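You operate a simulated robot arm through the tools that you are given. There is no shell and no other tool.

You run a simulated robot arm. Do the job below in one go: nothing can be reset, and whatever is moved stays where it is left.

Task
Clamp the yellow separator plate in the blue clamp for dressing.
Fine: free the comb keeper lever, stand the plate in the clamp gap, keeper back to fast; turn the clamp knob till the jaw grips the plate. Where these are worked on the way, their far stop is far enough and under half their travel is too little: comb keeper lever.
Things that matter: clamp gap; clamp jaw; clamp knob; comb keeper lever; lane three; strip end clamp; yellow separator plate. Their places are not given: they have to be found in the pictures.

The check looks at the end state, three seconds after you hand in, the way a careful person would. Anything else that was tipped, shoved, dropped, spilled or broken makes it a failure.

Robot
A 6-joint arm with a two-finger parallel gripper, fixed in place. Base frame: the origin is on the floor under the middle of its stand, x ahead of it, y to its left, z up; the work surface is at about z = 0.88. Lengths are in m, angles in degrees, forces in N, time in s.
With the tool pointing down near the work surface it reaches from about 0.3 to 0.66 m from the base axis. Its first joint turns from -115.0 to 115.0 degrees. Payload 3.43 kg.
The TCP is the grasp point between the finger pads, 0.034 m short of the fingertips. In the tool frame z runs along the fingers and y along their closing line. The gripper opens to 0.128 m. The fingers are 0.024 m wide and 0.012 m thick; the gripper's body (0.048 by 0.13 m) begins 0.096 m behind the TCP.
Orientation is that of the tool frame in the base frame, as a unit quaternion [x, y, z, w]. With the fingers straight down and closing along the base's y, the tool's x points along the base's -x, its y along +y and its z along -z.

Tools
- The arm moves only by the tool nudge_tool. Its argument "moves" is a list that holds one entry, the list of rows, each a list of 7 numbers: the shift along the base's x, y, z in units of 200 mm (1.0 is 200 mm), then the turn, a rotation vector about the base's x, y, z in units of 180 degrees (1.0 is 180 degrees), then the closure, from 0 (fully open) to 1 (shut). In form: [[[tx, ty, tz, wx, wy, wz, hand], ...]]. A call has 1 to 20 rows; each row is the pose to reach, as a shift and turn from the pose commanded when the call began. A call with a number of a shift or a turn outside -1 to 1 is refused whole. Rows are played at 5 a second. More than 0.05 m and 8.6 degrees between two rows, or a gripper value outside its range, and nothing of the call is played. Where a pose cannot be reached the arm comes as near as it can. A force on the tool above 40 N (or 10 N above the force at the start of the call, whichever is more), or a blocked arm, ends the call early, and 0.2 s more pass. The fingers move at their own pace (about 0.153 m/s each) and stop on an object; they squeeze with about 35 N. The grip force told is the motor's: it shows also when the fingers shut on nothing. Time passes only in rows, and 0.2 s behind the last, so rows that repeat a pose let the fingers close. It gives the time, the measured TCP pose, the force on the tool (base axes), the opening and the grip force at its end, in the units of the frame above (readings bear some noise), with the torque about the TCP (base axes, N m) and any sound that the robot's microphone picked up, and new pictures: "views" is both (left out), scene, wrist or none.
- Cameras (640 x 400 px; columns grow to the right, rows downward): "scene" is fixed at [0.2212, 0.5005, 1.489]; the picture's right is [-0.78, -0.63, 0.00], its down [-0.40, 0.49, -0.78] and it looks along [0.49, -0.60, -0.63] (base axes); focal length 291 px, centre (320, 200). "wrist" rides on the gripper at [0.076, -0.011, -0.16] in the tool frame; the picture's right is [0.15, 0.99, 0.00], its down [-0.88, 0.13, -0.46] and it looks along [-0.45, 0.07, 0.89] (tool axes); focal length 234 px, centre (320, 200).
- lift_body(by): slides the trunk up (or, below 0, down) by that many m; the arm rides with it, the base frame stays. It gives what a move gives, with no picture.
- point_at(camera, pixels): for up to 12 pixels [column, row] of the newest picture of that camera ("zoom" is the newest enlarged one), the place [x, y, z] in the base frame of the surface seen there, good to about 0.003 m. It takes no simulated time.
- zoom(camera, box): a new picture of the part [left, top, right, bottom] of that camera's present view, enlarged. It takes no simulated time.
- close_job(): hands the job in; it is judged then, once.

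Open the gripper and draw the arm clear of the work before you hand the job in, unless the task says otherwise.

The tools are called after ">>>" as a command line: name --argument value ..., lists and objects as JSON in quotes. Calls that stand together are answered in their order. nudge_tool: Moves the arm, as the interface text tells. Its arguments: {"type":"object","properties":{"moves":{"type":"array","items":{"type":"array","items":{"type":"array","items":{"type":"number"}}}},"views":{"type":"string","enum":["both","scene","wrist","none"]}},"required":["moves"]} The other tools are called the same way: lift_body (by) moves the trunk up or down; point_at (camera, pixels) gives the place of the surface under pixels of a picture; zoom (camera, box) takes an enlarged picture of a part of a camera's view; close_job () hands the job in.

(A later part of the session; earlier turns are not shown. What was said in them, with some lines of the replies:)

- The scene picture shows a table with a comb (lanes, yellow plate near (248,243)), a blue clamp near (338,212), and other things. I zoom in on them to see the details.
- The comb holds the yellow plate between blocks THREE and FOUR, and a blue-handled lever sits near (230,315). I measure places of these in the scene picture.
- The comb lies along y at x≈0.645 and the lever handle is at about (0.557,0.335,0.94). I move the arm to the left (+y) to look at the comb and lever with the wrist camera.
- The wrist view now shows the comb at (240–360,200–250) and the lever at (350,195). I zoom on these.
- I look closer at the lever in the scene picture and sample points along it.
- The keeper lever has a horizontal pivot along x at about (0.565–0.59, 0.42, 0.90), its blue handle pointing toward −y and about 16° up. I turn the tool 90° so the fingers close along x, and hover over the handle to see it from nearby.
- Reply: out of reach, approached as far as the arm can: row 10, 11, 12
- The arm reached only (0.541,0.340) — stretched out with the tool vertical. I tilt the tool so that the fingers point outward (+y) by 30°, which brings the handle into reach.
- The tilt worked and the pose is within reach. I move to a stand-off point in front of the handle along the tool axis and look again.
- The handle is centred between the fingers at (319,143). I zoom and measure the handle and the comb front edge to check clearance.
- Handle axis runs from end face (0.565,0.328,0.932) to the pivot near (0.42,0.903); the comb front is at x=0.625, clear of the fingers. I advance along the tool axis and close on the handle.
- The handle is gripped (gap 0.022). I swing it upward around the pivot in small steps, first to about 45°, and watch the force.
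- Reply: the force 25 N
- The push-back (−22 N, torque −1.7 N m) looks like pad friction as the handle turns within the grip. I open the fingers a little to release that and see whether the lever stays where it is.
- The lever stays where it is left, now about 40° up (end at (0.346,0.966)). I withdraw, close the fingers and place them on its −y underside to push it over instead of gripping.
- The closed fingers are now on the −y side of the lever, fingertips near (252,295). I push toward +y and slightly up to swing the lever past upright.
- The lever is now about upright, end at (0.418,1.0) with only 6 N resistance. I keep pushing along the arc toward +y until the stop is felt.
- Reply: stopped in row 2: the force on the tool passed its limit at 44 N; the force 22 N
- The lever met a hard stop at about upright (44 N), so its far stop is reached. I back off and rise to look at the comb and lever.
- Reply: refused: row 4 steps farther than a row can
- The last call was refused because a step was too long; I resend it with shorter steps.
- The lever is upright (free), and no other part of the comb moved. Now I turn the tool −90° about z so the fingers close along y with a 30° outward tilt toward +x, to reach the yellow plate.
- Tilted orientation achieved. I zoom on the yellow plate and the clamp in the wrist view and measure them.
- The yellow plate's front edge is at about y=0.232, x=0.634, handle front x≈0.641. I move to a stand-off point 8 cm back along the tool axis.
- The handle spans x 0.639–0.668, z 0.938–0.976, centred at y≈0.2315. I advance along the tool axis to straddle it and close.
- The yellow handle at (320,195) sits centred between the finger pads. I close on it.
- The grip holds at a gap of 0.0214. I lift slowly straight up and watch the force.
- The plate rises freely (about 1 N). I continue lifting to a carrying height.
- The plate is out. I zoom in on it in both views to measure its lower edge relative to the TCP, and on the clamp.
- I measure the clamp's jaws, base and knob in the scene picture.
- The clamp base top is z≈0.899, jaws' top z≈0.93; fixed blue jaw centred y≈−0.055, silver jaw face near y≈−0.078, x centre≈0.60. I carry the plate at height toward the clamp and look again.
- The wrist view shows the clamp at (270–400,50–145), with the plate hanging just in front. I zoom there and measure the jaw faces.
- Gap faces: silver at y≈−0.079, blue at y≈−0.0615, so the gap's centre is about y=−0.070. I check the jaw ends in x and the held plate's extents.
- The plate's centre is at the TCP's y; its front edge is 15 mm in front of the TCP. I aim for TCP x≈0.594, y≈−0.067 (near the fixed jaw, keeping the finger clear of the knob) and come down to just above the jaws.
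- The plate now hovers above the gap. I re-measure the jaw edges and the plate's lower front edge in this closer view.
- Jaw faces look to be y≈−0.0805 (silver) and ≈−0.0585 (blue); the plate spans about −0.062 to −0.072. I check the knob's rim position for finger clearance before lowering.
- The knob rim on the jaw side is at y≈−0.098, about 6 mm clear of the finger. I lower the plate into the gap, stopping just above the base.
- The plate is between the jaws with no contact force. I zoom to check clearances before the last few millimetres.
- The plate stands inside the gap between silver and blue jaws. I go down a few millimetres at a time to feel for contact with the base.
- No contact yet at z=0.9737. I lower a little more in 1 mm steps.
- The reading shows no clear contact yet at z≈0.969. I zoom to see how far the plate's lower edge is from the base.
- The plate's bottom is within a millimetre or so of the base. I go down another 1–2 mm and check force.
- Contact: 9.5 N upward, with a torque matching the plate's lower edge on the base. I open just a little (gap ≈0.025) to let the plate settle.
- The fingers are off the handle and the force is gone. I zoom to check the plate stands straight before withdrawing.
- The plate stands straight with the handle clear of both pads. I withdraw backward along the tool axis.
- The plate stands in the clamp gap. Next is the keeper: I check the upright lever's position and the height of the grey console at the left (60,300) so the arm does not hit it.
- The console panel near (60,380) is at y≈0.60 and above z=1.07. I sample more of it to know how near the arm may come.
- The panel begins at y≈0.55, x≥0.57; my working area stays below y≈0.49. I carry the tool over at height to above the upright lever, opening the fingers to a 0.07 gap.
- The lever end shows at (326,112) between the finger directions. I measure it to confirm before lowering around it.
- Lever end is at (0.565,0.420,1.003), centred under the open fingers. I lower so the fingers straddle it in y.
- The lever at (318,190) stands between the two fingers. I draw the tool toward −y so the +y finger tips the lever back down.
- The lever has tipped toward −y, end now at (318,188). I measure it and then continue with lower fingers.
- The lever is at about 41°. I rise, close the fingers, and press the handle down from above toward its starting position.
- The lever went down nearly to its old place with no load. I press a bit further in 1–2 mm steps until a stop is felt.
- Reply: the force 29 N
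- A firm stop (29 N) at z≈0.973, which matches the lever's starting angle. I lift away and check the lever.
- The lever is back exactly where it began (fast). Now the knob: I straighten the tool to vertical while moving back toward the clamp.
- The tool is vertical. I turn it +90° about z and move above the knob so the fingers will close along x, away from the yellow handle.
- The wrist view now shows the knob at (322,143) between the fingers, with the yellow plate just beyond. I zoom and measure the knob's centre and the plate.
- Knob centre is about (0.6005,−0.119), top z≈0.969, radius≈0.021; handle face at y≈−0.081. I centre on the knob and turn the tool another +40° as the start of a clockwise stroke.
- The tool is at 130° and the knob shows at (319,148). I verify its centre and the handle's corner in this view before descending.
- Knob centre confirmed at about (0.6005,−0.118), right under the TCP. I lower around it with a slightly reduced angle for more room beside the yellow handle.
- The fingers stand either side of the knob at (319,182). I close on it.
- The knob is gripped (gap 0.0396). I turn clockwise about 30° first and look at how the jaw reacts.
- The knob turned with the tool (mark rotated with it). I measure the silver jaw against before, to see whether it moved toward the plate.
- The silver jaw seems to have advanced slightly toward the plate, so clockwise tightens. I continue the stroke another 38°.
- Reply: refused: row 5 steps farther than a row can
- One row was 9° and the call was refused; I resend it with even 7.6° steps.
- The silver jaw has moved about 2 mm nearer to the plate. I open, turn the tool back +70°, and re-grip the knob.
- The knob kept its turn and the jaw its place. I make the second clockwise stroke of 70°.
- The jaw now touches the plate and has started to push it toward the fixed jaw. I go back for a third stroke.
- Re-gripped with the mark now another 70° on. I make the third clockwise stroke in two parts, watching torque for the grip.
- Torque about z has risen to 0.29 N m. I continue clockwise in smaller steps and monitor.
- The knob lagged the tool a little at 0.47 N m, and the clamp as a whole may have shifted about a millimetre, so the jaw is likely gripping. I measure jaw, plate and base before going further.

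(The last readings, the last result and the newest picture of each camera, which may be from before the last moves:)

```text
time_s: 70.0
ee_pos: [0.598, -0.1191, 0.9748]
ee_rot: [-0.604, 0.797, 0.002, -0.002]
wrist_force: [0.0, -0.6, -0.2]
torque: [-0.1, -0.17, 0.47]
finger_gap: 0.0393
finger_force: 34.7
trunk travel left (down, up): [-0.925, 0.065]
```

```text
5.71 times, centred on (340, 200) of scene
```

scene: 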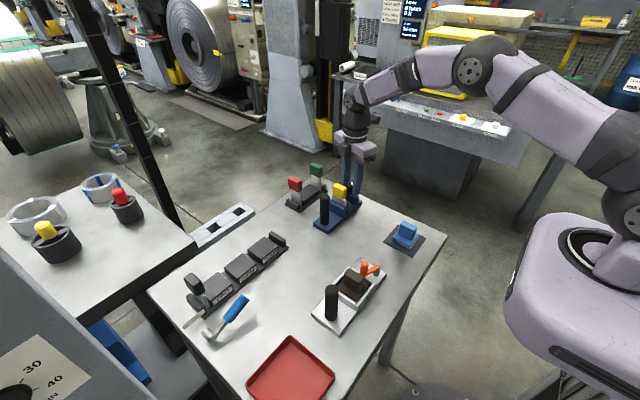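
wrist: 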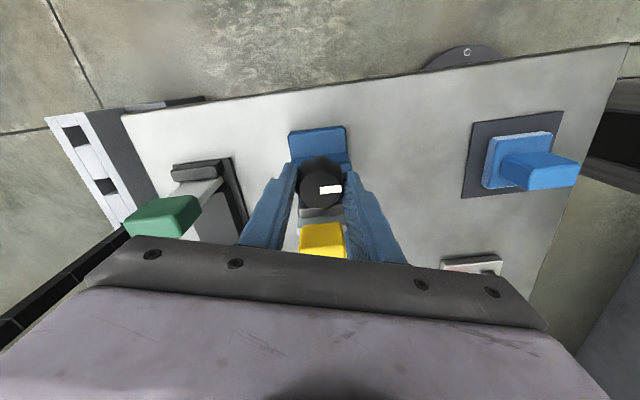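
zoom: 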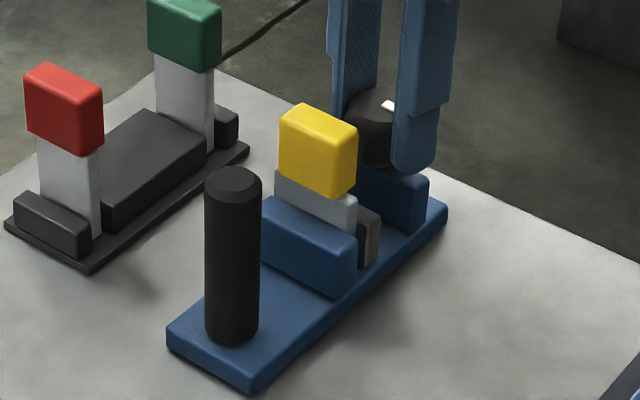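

The plate's +y face is now at y≈−0.0588, flush against the blue jaw, and the silver jaw is against its other side. I release the knob and check whether it holds.

>>> nudge_tool --moves '[[[0, 0, 0, 0, 0, 0, 0.8], [0, 0, 0, 0, 0, 0, 0.61], [0, 0, 0, 0, 0, 0, 0.61], [0, 0, 0, 0, 0, 0, 0.61]]]' --views "both"

>>> zoom --camera "wrist" --box '[240, 110, 400, 260]'

>>> zoom --camera "scene" --box '[330, 185, 370, 225]'

```text
time_s: 71.0
ee_pos: [0.5998, -0.1186, 0.9752]
ee_rot: [-0.604, 0.797, 0.002, -0.001]
wrist_force: [-0.8, -0.2, 0.4]
torque: [0.02, 0.01, 0.03]
finger_gap: 0.0496
finger_force: 0.0
trunk travel left (down, up): [-0.925, 0.065]
```

scene: 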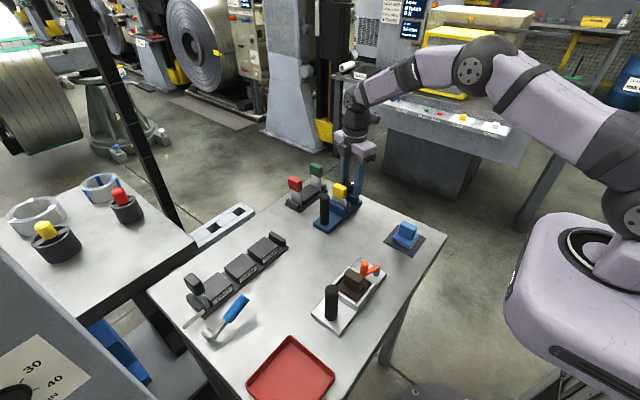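
wrist: 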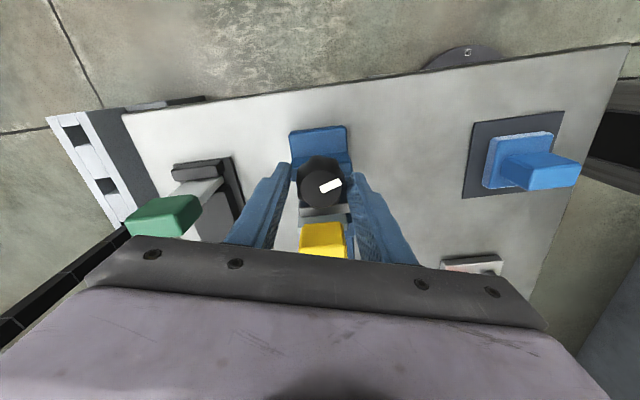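

```text
2.67 times, centred on (320, 185) of wrist
```

zoom: 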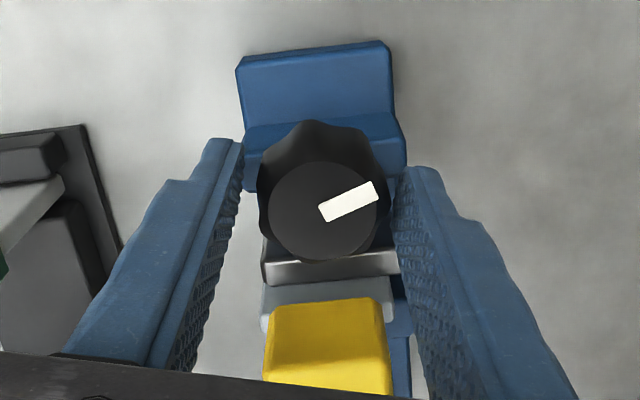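

```text
10.00 times, centred on (350, 205) of scene
```

zoom: 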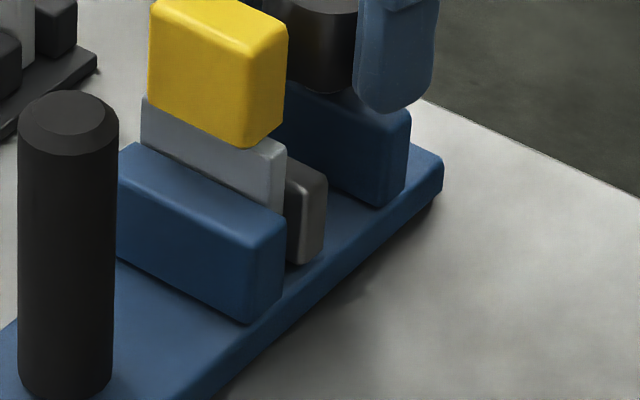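

On release the knob sprang back some 15–20°, while the jaw stayed against the plate. I want to leave it gripped without overshoot, so I re-grip and turn in small steps, reading the torque.

>>> nudge_tool --moves '[[[0, 0, 0, 0, 0, 0.0432, 0.61], [0, 0, 0, 0, 0, 0.0864, 0.61], [0, 0, 0, 0, 0, 0.1296, 0.61], [0, 0, 0, 0, 0, 0.1728, 0.61], [0, 0, 0, 0, 0, 0.2, 0.61], [0, 0, 0, 0, 0, 0.2, 0.61], [0, 0, 0, 0, 0, 0.2, 1], [0, 0, 0, 0, 0, 0.2, 1], [0, 0, 0, 0, 0, 0.2, 1]]]' --views "both"

>>> zoom --camera "wrist" --box '[240, 110, 400, 260]'

>>> zoom --camera "scene" --box '[330, 185, 370, 225]'

```text
time_s: 73.0
ee_pos: [0.5985, -0.1196, 0.9761]
ee_rot: [0.821, -0.571, -0.002, 0.002]
wrist_force: [-3.2, -0.1, -0.2]
torque: [-0.18, -0.02, 0.04]
finger_gap: 0.0391
finger_force: 34.9
trunk travel left (down, up): [-0.925, 0.065]
```

scene: 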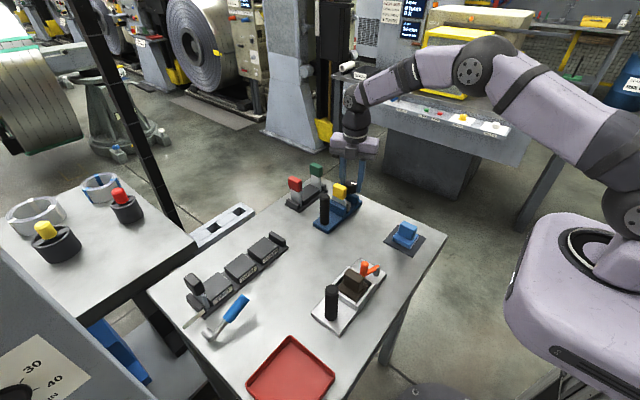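
wrist: 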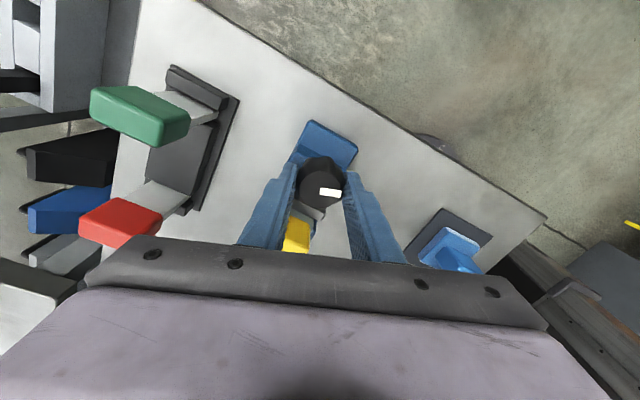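

```text
2.67 times, centred on (320, 185) of wrist
```

zoom: 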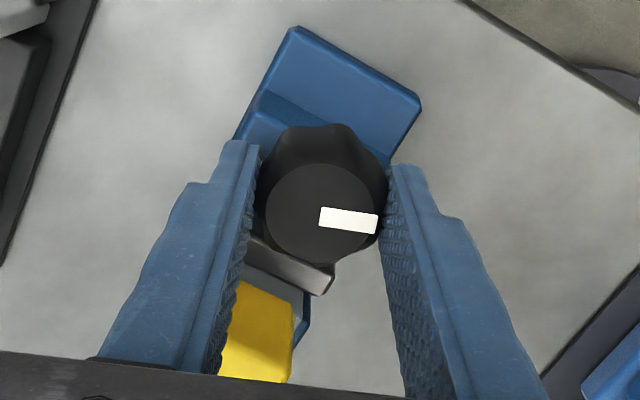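

```text
10.00 times, centred on (350, 205) of scene
```

zoom: 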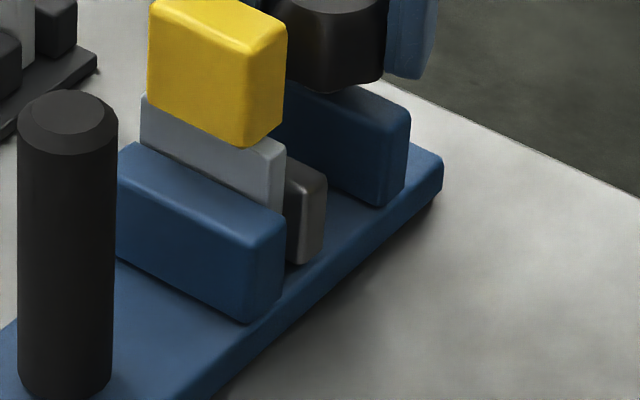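

Gripped at ~110°, torque about z is 0.04. I turn clockwise 6° at a time with readings only.

>>> nudge_tool --moves '[[[0, 0, 0, 0, 0, -0.017, 1], [0, 0, 0, 0, 0, -0.033, 1], [0, 0, 0, 0, 0, -0.033, 1]]]' --views "none"

>>> nudge_tool --moves '[[[0, 0, 0, 0, 0, -0.017, 1], [0, 0, 0, 0, 0, -0.033, 1], [0, 0, 0, 0, 0, -0.033, 1]]]' --views "both"

>>> zoom --camera "wrist" --box '[240, 110, 400, 260]'

>>> zoom --camera "scene" --box '[330, 185, 370, 225]'

```text
time_s: 73.8
ee_pos: [0.5984, -0.12, 0.9767]
ee_rot: [0.79, -0.613, -0.002, 0.001]
wrist_force: [-2.5, -1.8, -0.2]
torque: [-0.13, 0.05, 0.11]
finger_gap: 0.0393
finger_force: 34.4
trunk travel left (down, up): [-0.925, 0.065]
```

```text
time_s: 74.6
ee_pos: [0.5991, -0.1193, 0.9761]
ee_rot: [0.757, -0.654, -0.002, 0.001]
wrist_force: [-5.1, -1.1, -0.3]
torque: [-0.17, 0.27, 0.21]
finger_gap: 0.0388
finger_force: 35.1
trunk travel left (down, up): [-0.925, 0.065]
```

scene: 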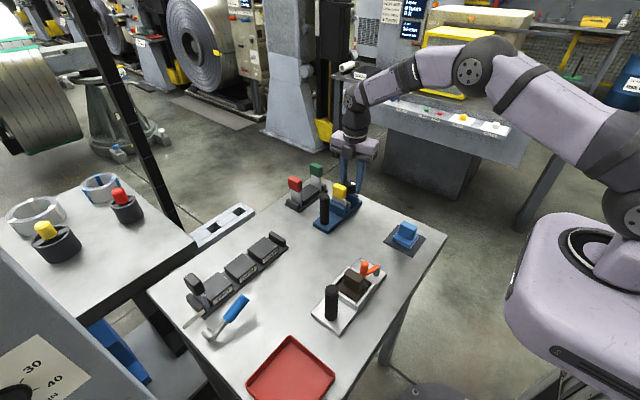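
wrist: 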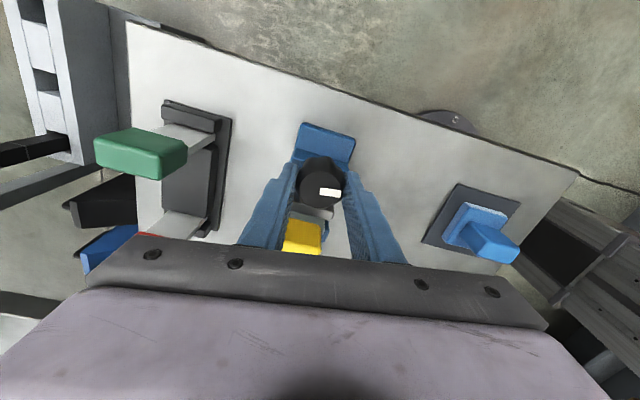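

```text
2.67 times, centred on (320, 185) of wrist
```

zoom: 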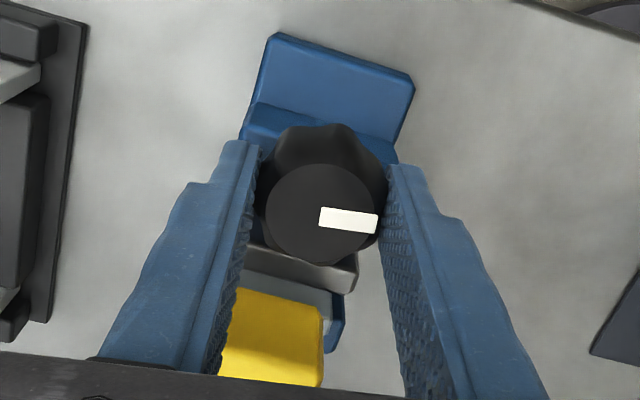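

```text
10.00 times, centred on (350, 205) of scene
```

zoom: 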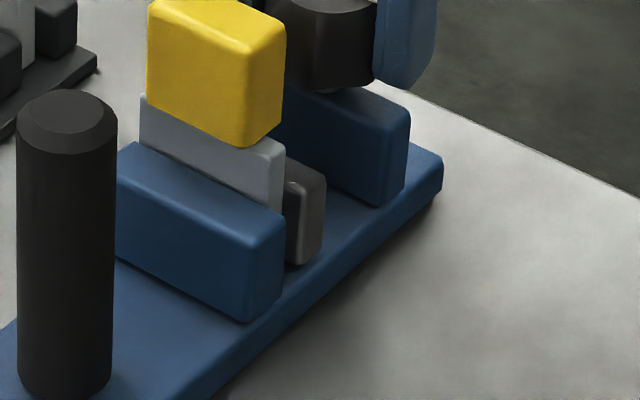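

Torque grows linearly (0.04→0.11→0.21 N m) from the rest position on, so the jaw is pressing the plate already. I release here and lift straight up off the knob.

>>> nudge_tool --moves '[[[0, 0, 0, 0, 0, 0, 0.8], [0, 0, 0, 0, 0, 0, 0.61], [0, 0, 0, 0, 0, 0, 0.6], [0, 0, 0.1, 0, 0, 0, 0.6], [0, 0, 0.25, 0, 0, 0, 0.6], [0, 0, 0.45, 0, 0, 0, 0.6], [0, 0, 0.6, 0, 0, 0, 0.6], [0, 0, 0.6, 0, 0, 0, 0.6]]]' --views "both"

>>> zoom --camera "wrist" --box '[260, 90, 380, 230]'

>>> zoom --camera "scene" --box '[320, 175, 370, 225]'

```text
time_s: 76.4
ee_pos: [0.601, -0.1218, 1.0952]
ee_rot: [0.757, -0.653, -0.001, 0.0]
wrist_force: [-0.4, -0.2, 1.0]
torque: [0.06, 0.01, -0.01]
finger_gap: 0.0512
finger_force: 0.0
trunk travel left (down, up): [-0.925, 0.065]
```

scene: 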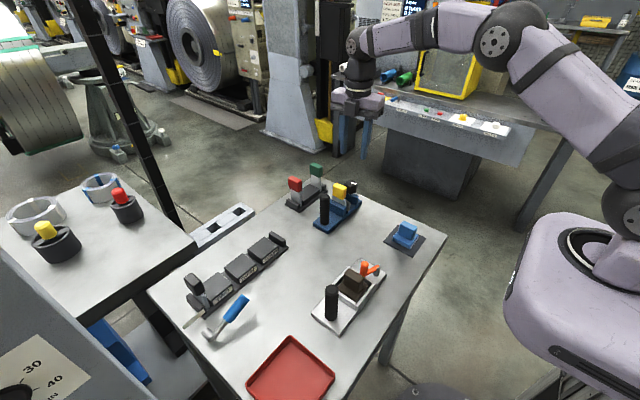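
wrist: 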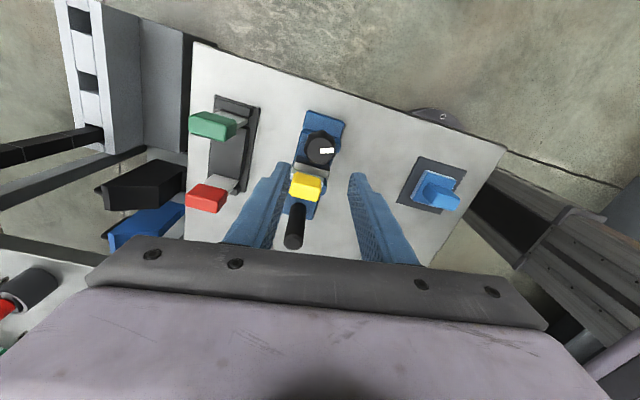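

```text
2.86 times, centred on (320, 160) of wrist
```

zoom: 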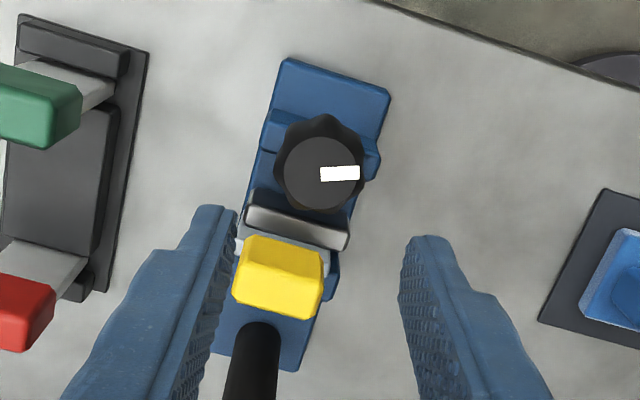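

```text
8.00 times, centred on (345, 200) of scene
```

zoom: 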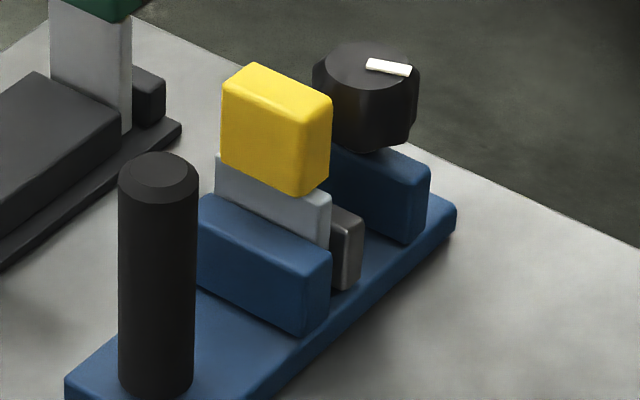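

The plate stands between silver and blue jaws. I wait two seconds without moving, to see whether the knob mark (now at (326,151)) creeps back.

>>> zoom --camera "wrist" --box '[300, 125, 340, 175]'

>>> nudge_tool --moves '[[[0, 0, 0, 0, 0, 0, 0.6], [0, 0, 0, 0, 0, 0, 0.6], [0, 0, 0, 0, 0, 0, 0.6], [0, 0, 0, 0, 0, 0, 0.6], [0, 0, 0, 0, 0, 0, 0.6], [0, 0, 0, 0, 0, 0, 0.6], [0, 0, 0, 0, 0, 0, 0.6], [0, 0, 0, 0, 0, 0, 0.6], [0, 0, 0, 0, 0, 0, 0.6], [0, 0, 0, 0, 0, 0, 0.6], [0, 0, 0, 0, 0, 0, 0.6], [0, 0, 0, 0, 0, 0, 0.6], [0, 0, 0, 0, 0, 0, 0.6], [0, 0, 0, 0, 0, 0, 0.6], [0, 0, 0, 0, 0, 0, 0.6]]]' --views "both"

>>> zoom --camera "wrist" --box '[300, 125, 340, 175]'

>>> zoom --camera "scene" --box '[320, 175, 370, 225]'

```text
8.00 times, centred on (320, 150) of wrist
```

zoom: 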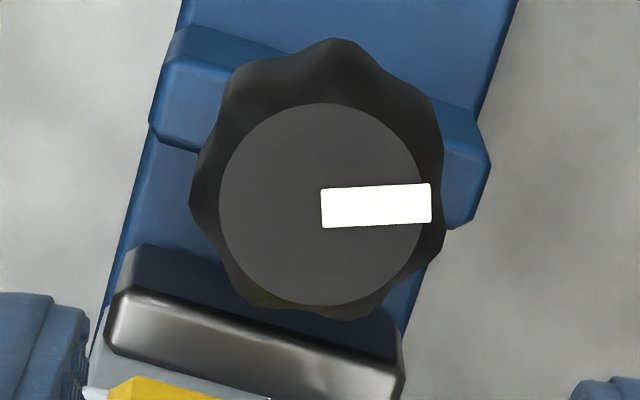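

```text
time_s: 79.6
ee_pos: [0.6016, -0.1221, 1.0951]
ee_rot: [0.757, -0.653, -0.002, 0.001]
wrist_force: [0.2, -0.9, -0.2]
torque: [0.03, 0.01, 0.0]
finger_gap: 0.0514
finger_force: 0.0
trunk travel left (down, up): [-0.925, 0.065]
```

scene: 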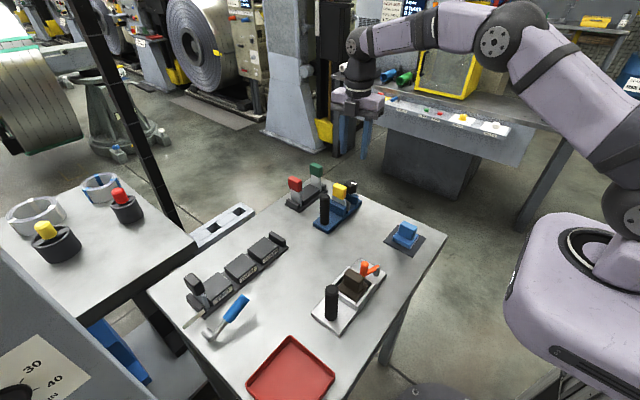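
wrist: 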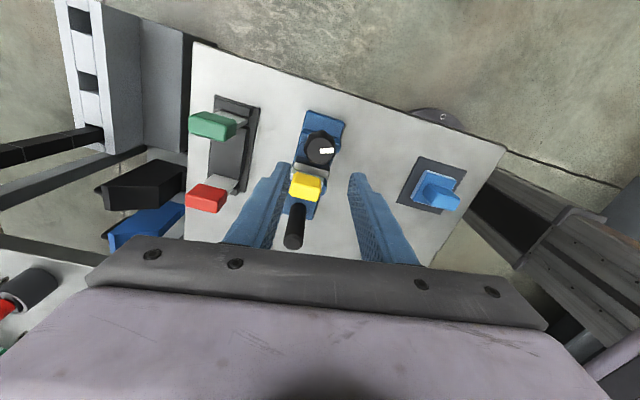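

```text
8.00 times, centred on (320, 150) of wrist
```

zoom: 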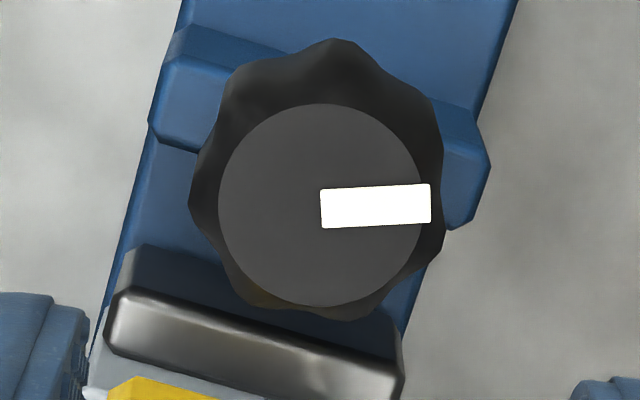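

```text
8.00 times, centred on (345, 200) of scene
```

zoom: 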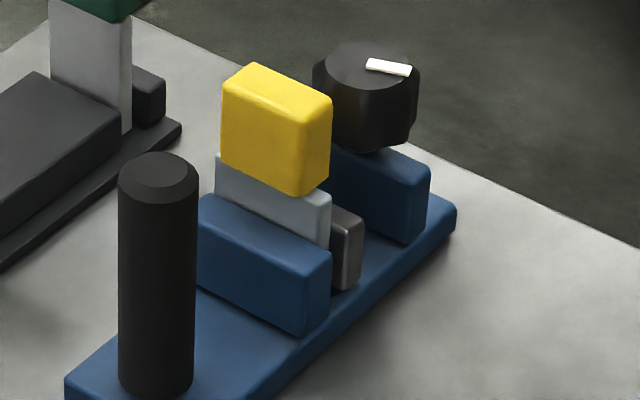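

The mark did not creep in 3 s and the jaw remains on the plate, so the clamp holds. I open the gripper and draw the arm up and back, clear of the work.

>>> nudge_tool --moves '[[[0, 0, 0.2, 0, 0, 0, 0.5], [-0.05, 0, 0.4, 0, 0, 0, 0.3], [-0.2, 0, 0.55, 0, 0, 0, 0], [-0.38, 0, 0.65, 0, 0, 0, 0], [-0.56, 0, 0.75, 0, 0, 0, 0], [-0.74, 0, 0.8, 0, 0, 0, 0], [-0.8, 0, 0.8, 0, 0, 0, 0], [-0.8, 0, 0.8, 0, 0, 0, 0]]]' --views "both"

>>> zoom --camera "scene" --box '[280, 155, 380, 240]'

>>> zoom --camera "scene" --box '[170, 220, 300, 345]'

>>> zoom --camera "scene" --box '[330, 185, 360, 215]'

```text
time_s: 81.4
ee_pos: [0.4385, -0.1214, 1.257]
ee_rot: [0.756, -0.654, -0.002, 0.0]
wrist_force: [0.5, 0.5, 0.0]
torque: [0.0, -0.04, 0.03]
finger_gap: 0.1279
finger_force: 0.1
trunk travel left (down, up): [-0.925, 0.065]
```

scene: 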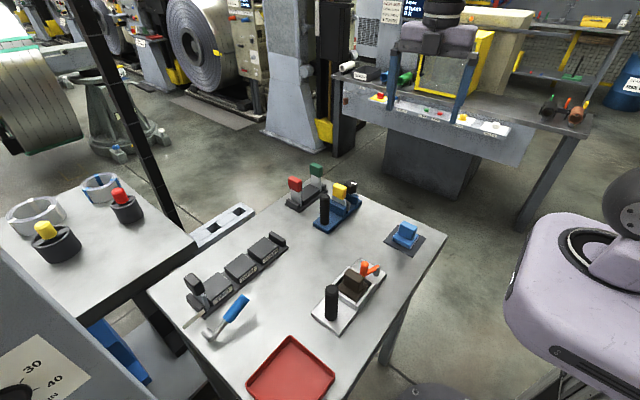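
wrist: 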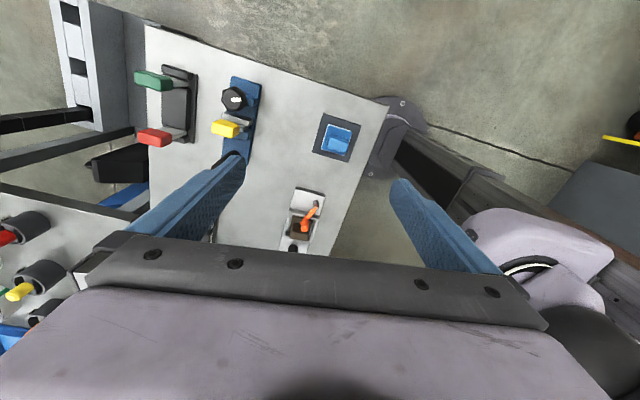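

```text
4.71 times, centred on (330, 198) of scene
```

zoom: 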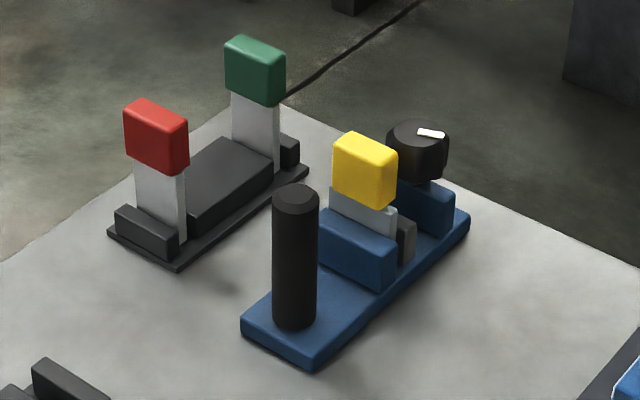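

```text
3.20 times, centred on (235, 282) of scene
```

zoom: 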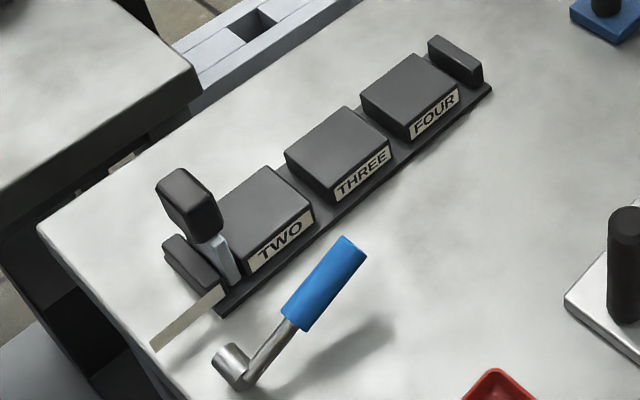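

```text
13.33 times, centred on (345, 200) of scene
```

zoom: 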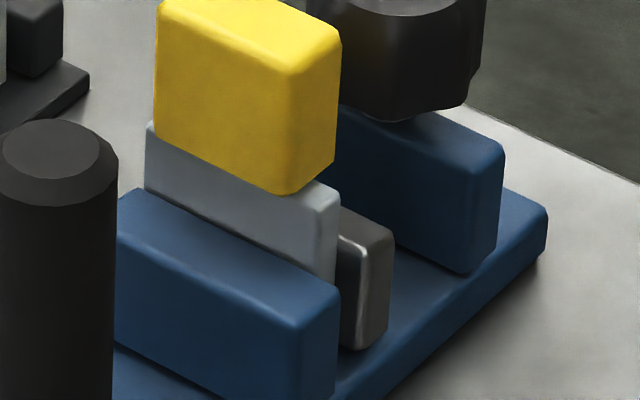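

Final view: the plate stands upright in the clamp against the blue jaw with the silver jaw on it. The keeper lever lies in its original fast position, and the other items and the clamp base sit where they were. The gripper is open and the arm clear, so I hand the job in.

>>> close_job

```text
The job is handed in.
```

The yellow plate is clamped in the blue clamp and I have handed the job in. No verdict has come back yet.

- **Keeper lever:** I swung it up to its hard stop to free the plate. After moving the plate I pressed it back down to its stop, and it now lies where it started.
- **Plate:** it came out of lane three without resistance. It stands upright in the clamp gap, against the fixed blue jaw.
- **Clamp knob:** I turned it clockwise until the silver jaw pressed the plate against the blue jaw. On release it sprang back about 10–20°, so the remaining grip may be light. It then held still for 3 seconds, and turning it further met resistance almost at once.
- **Everything else:** the clamp base seemed to shift about a millimetre while I tightened, but the last picture shows it where it began. Nothing else looks moved. The gripper is open and the arm is clear.
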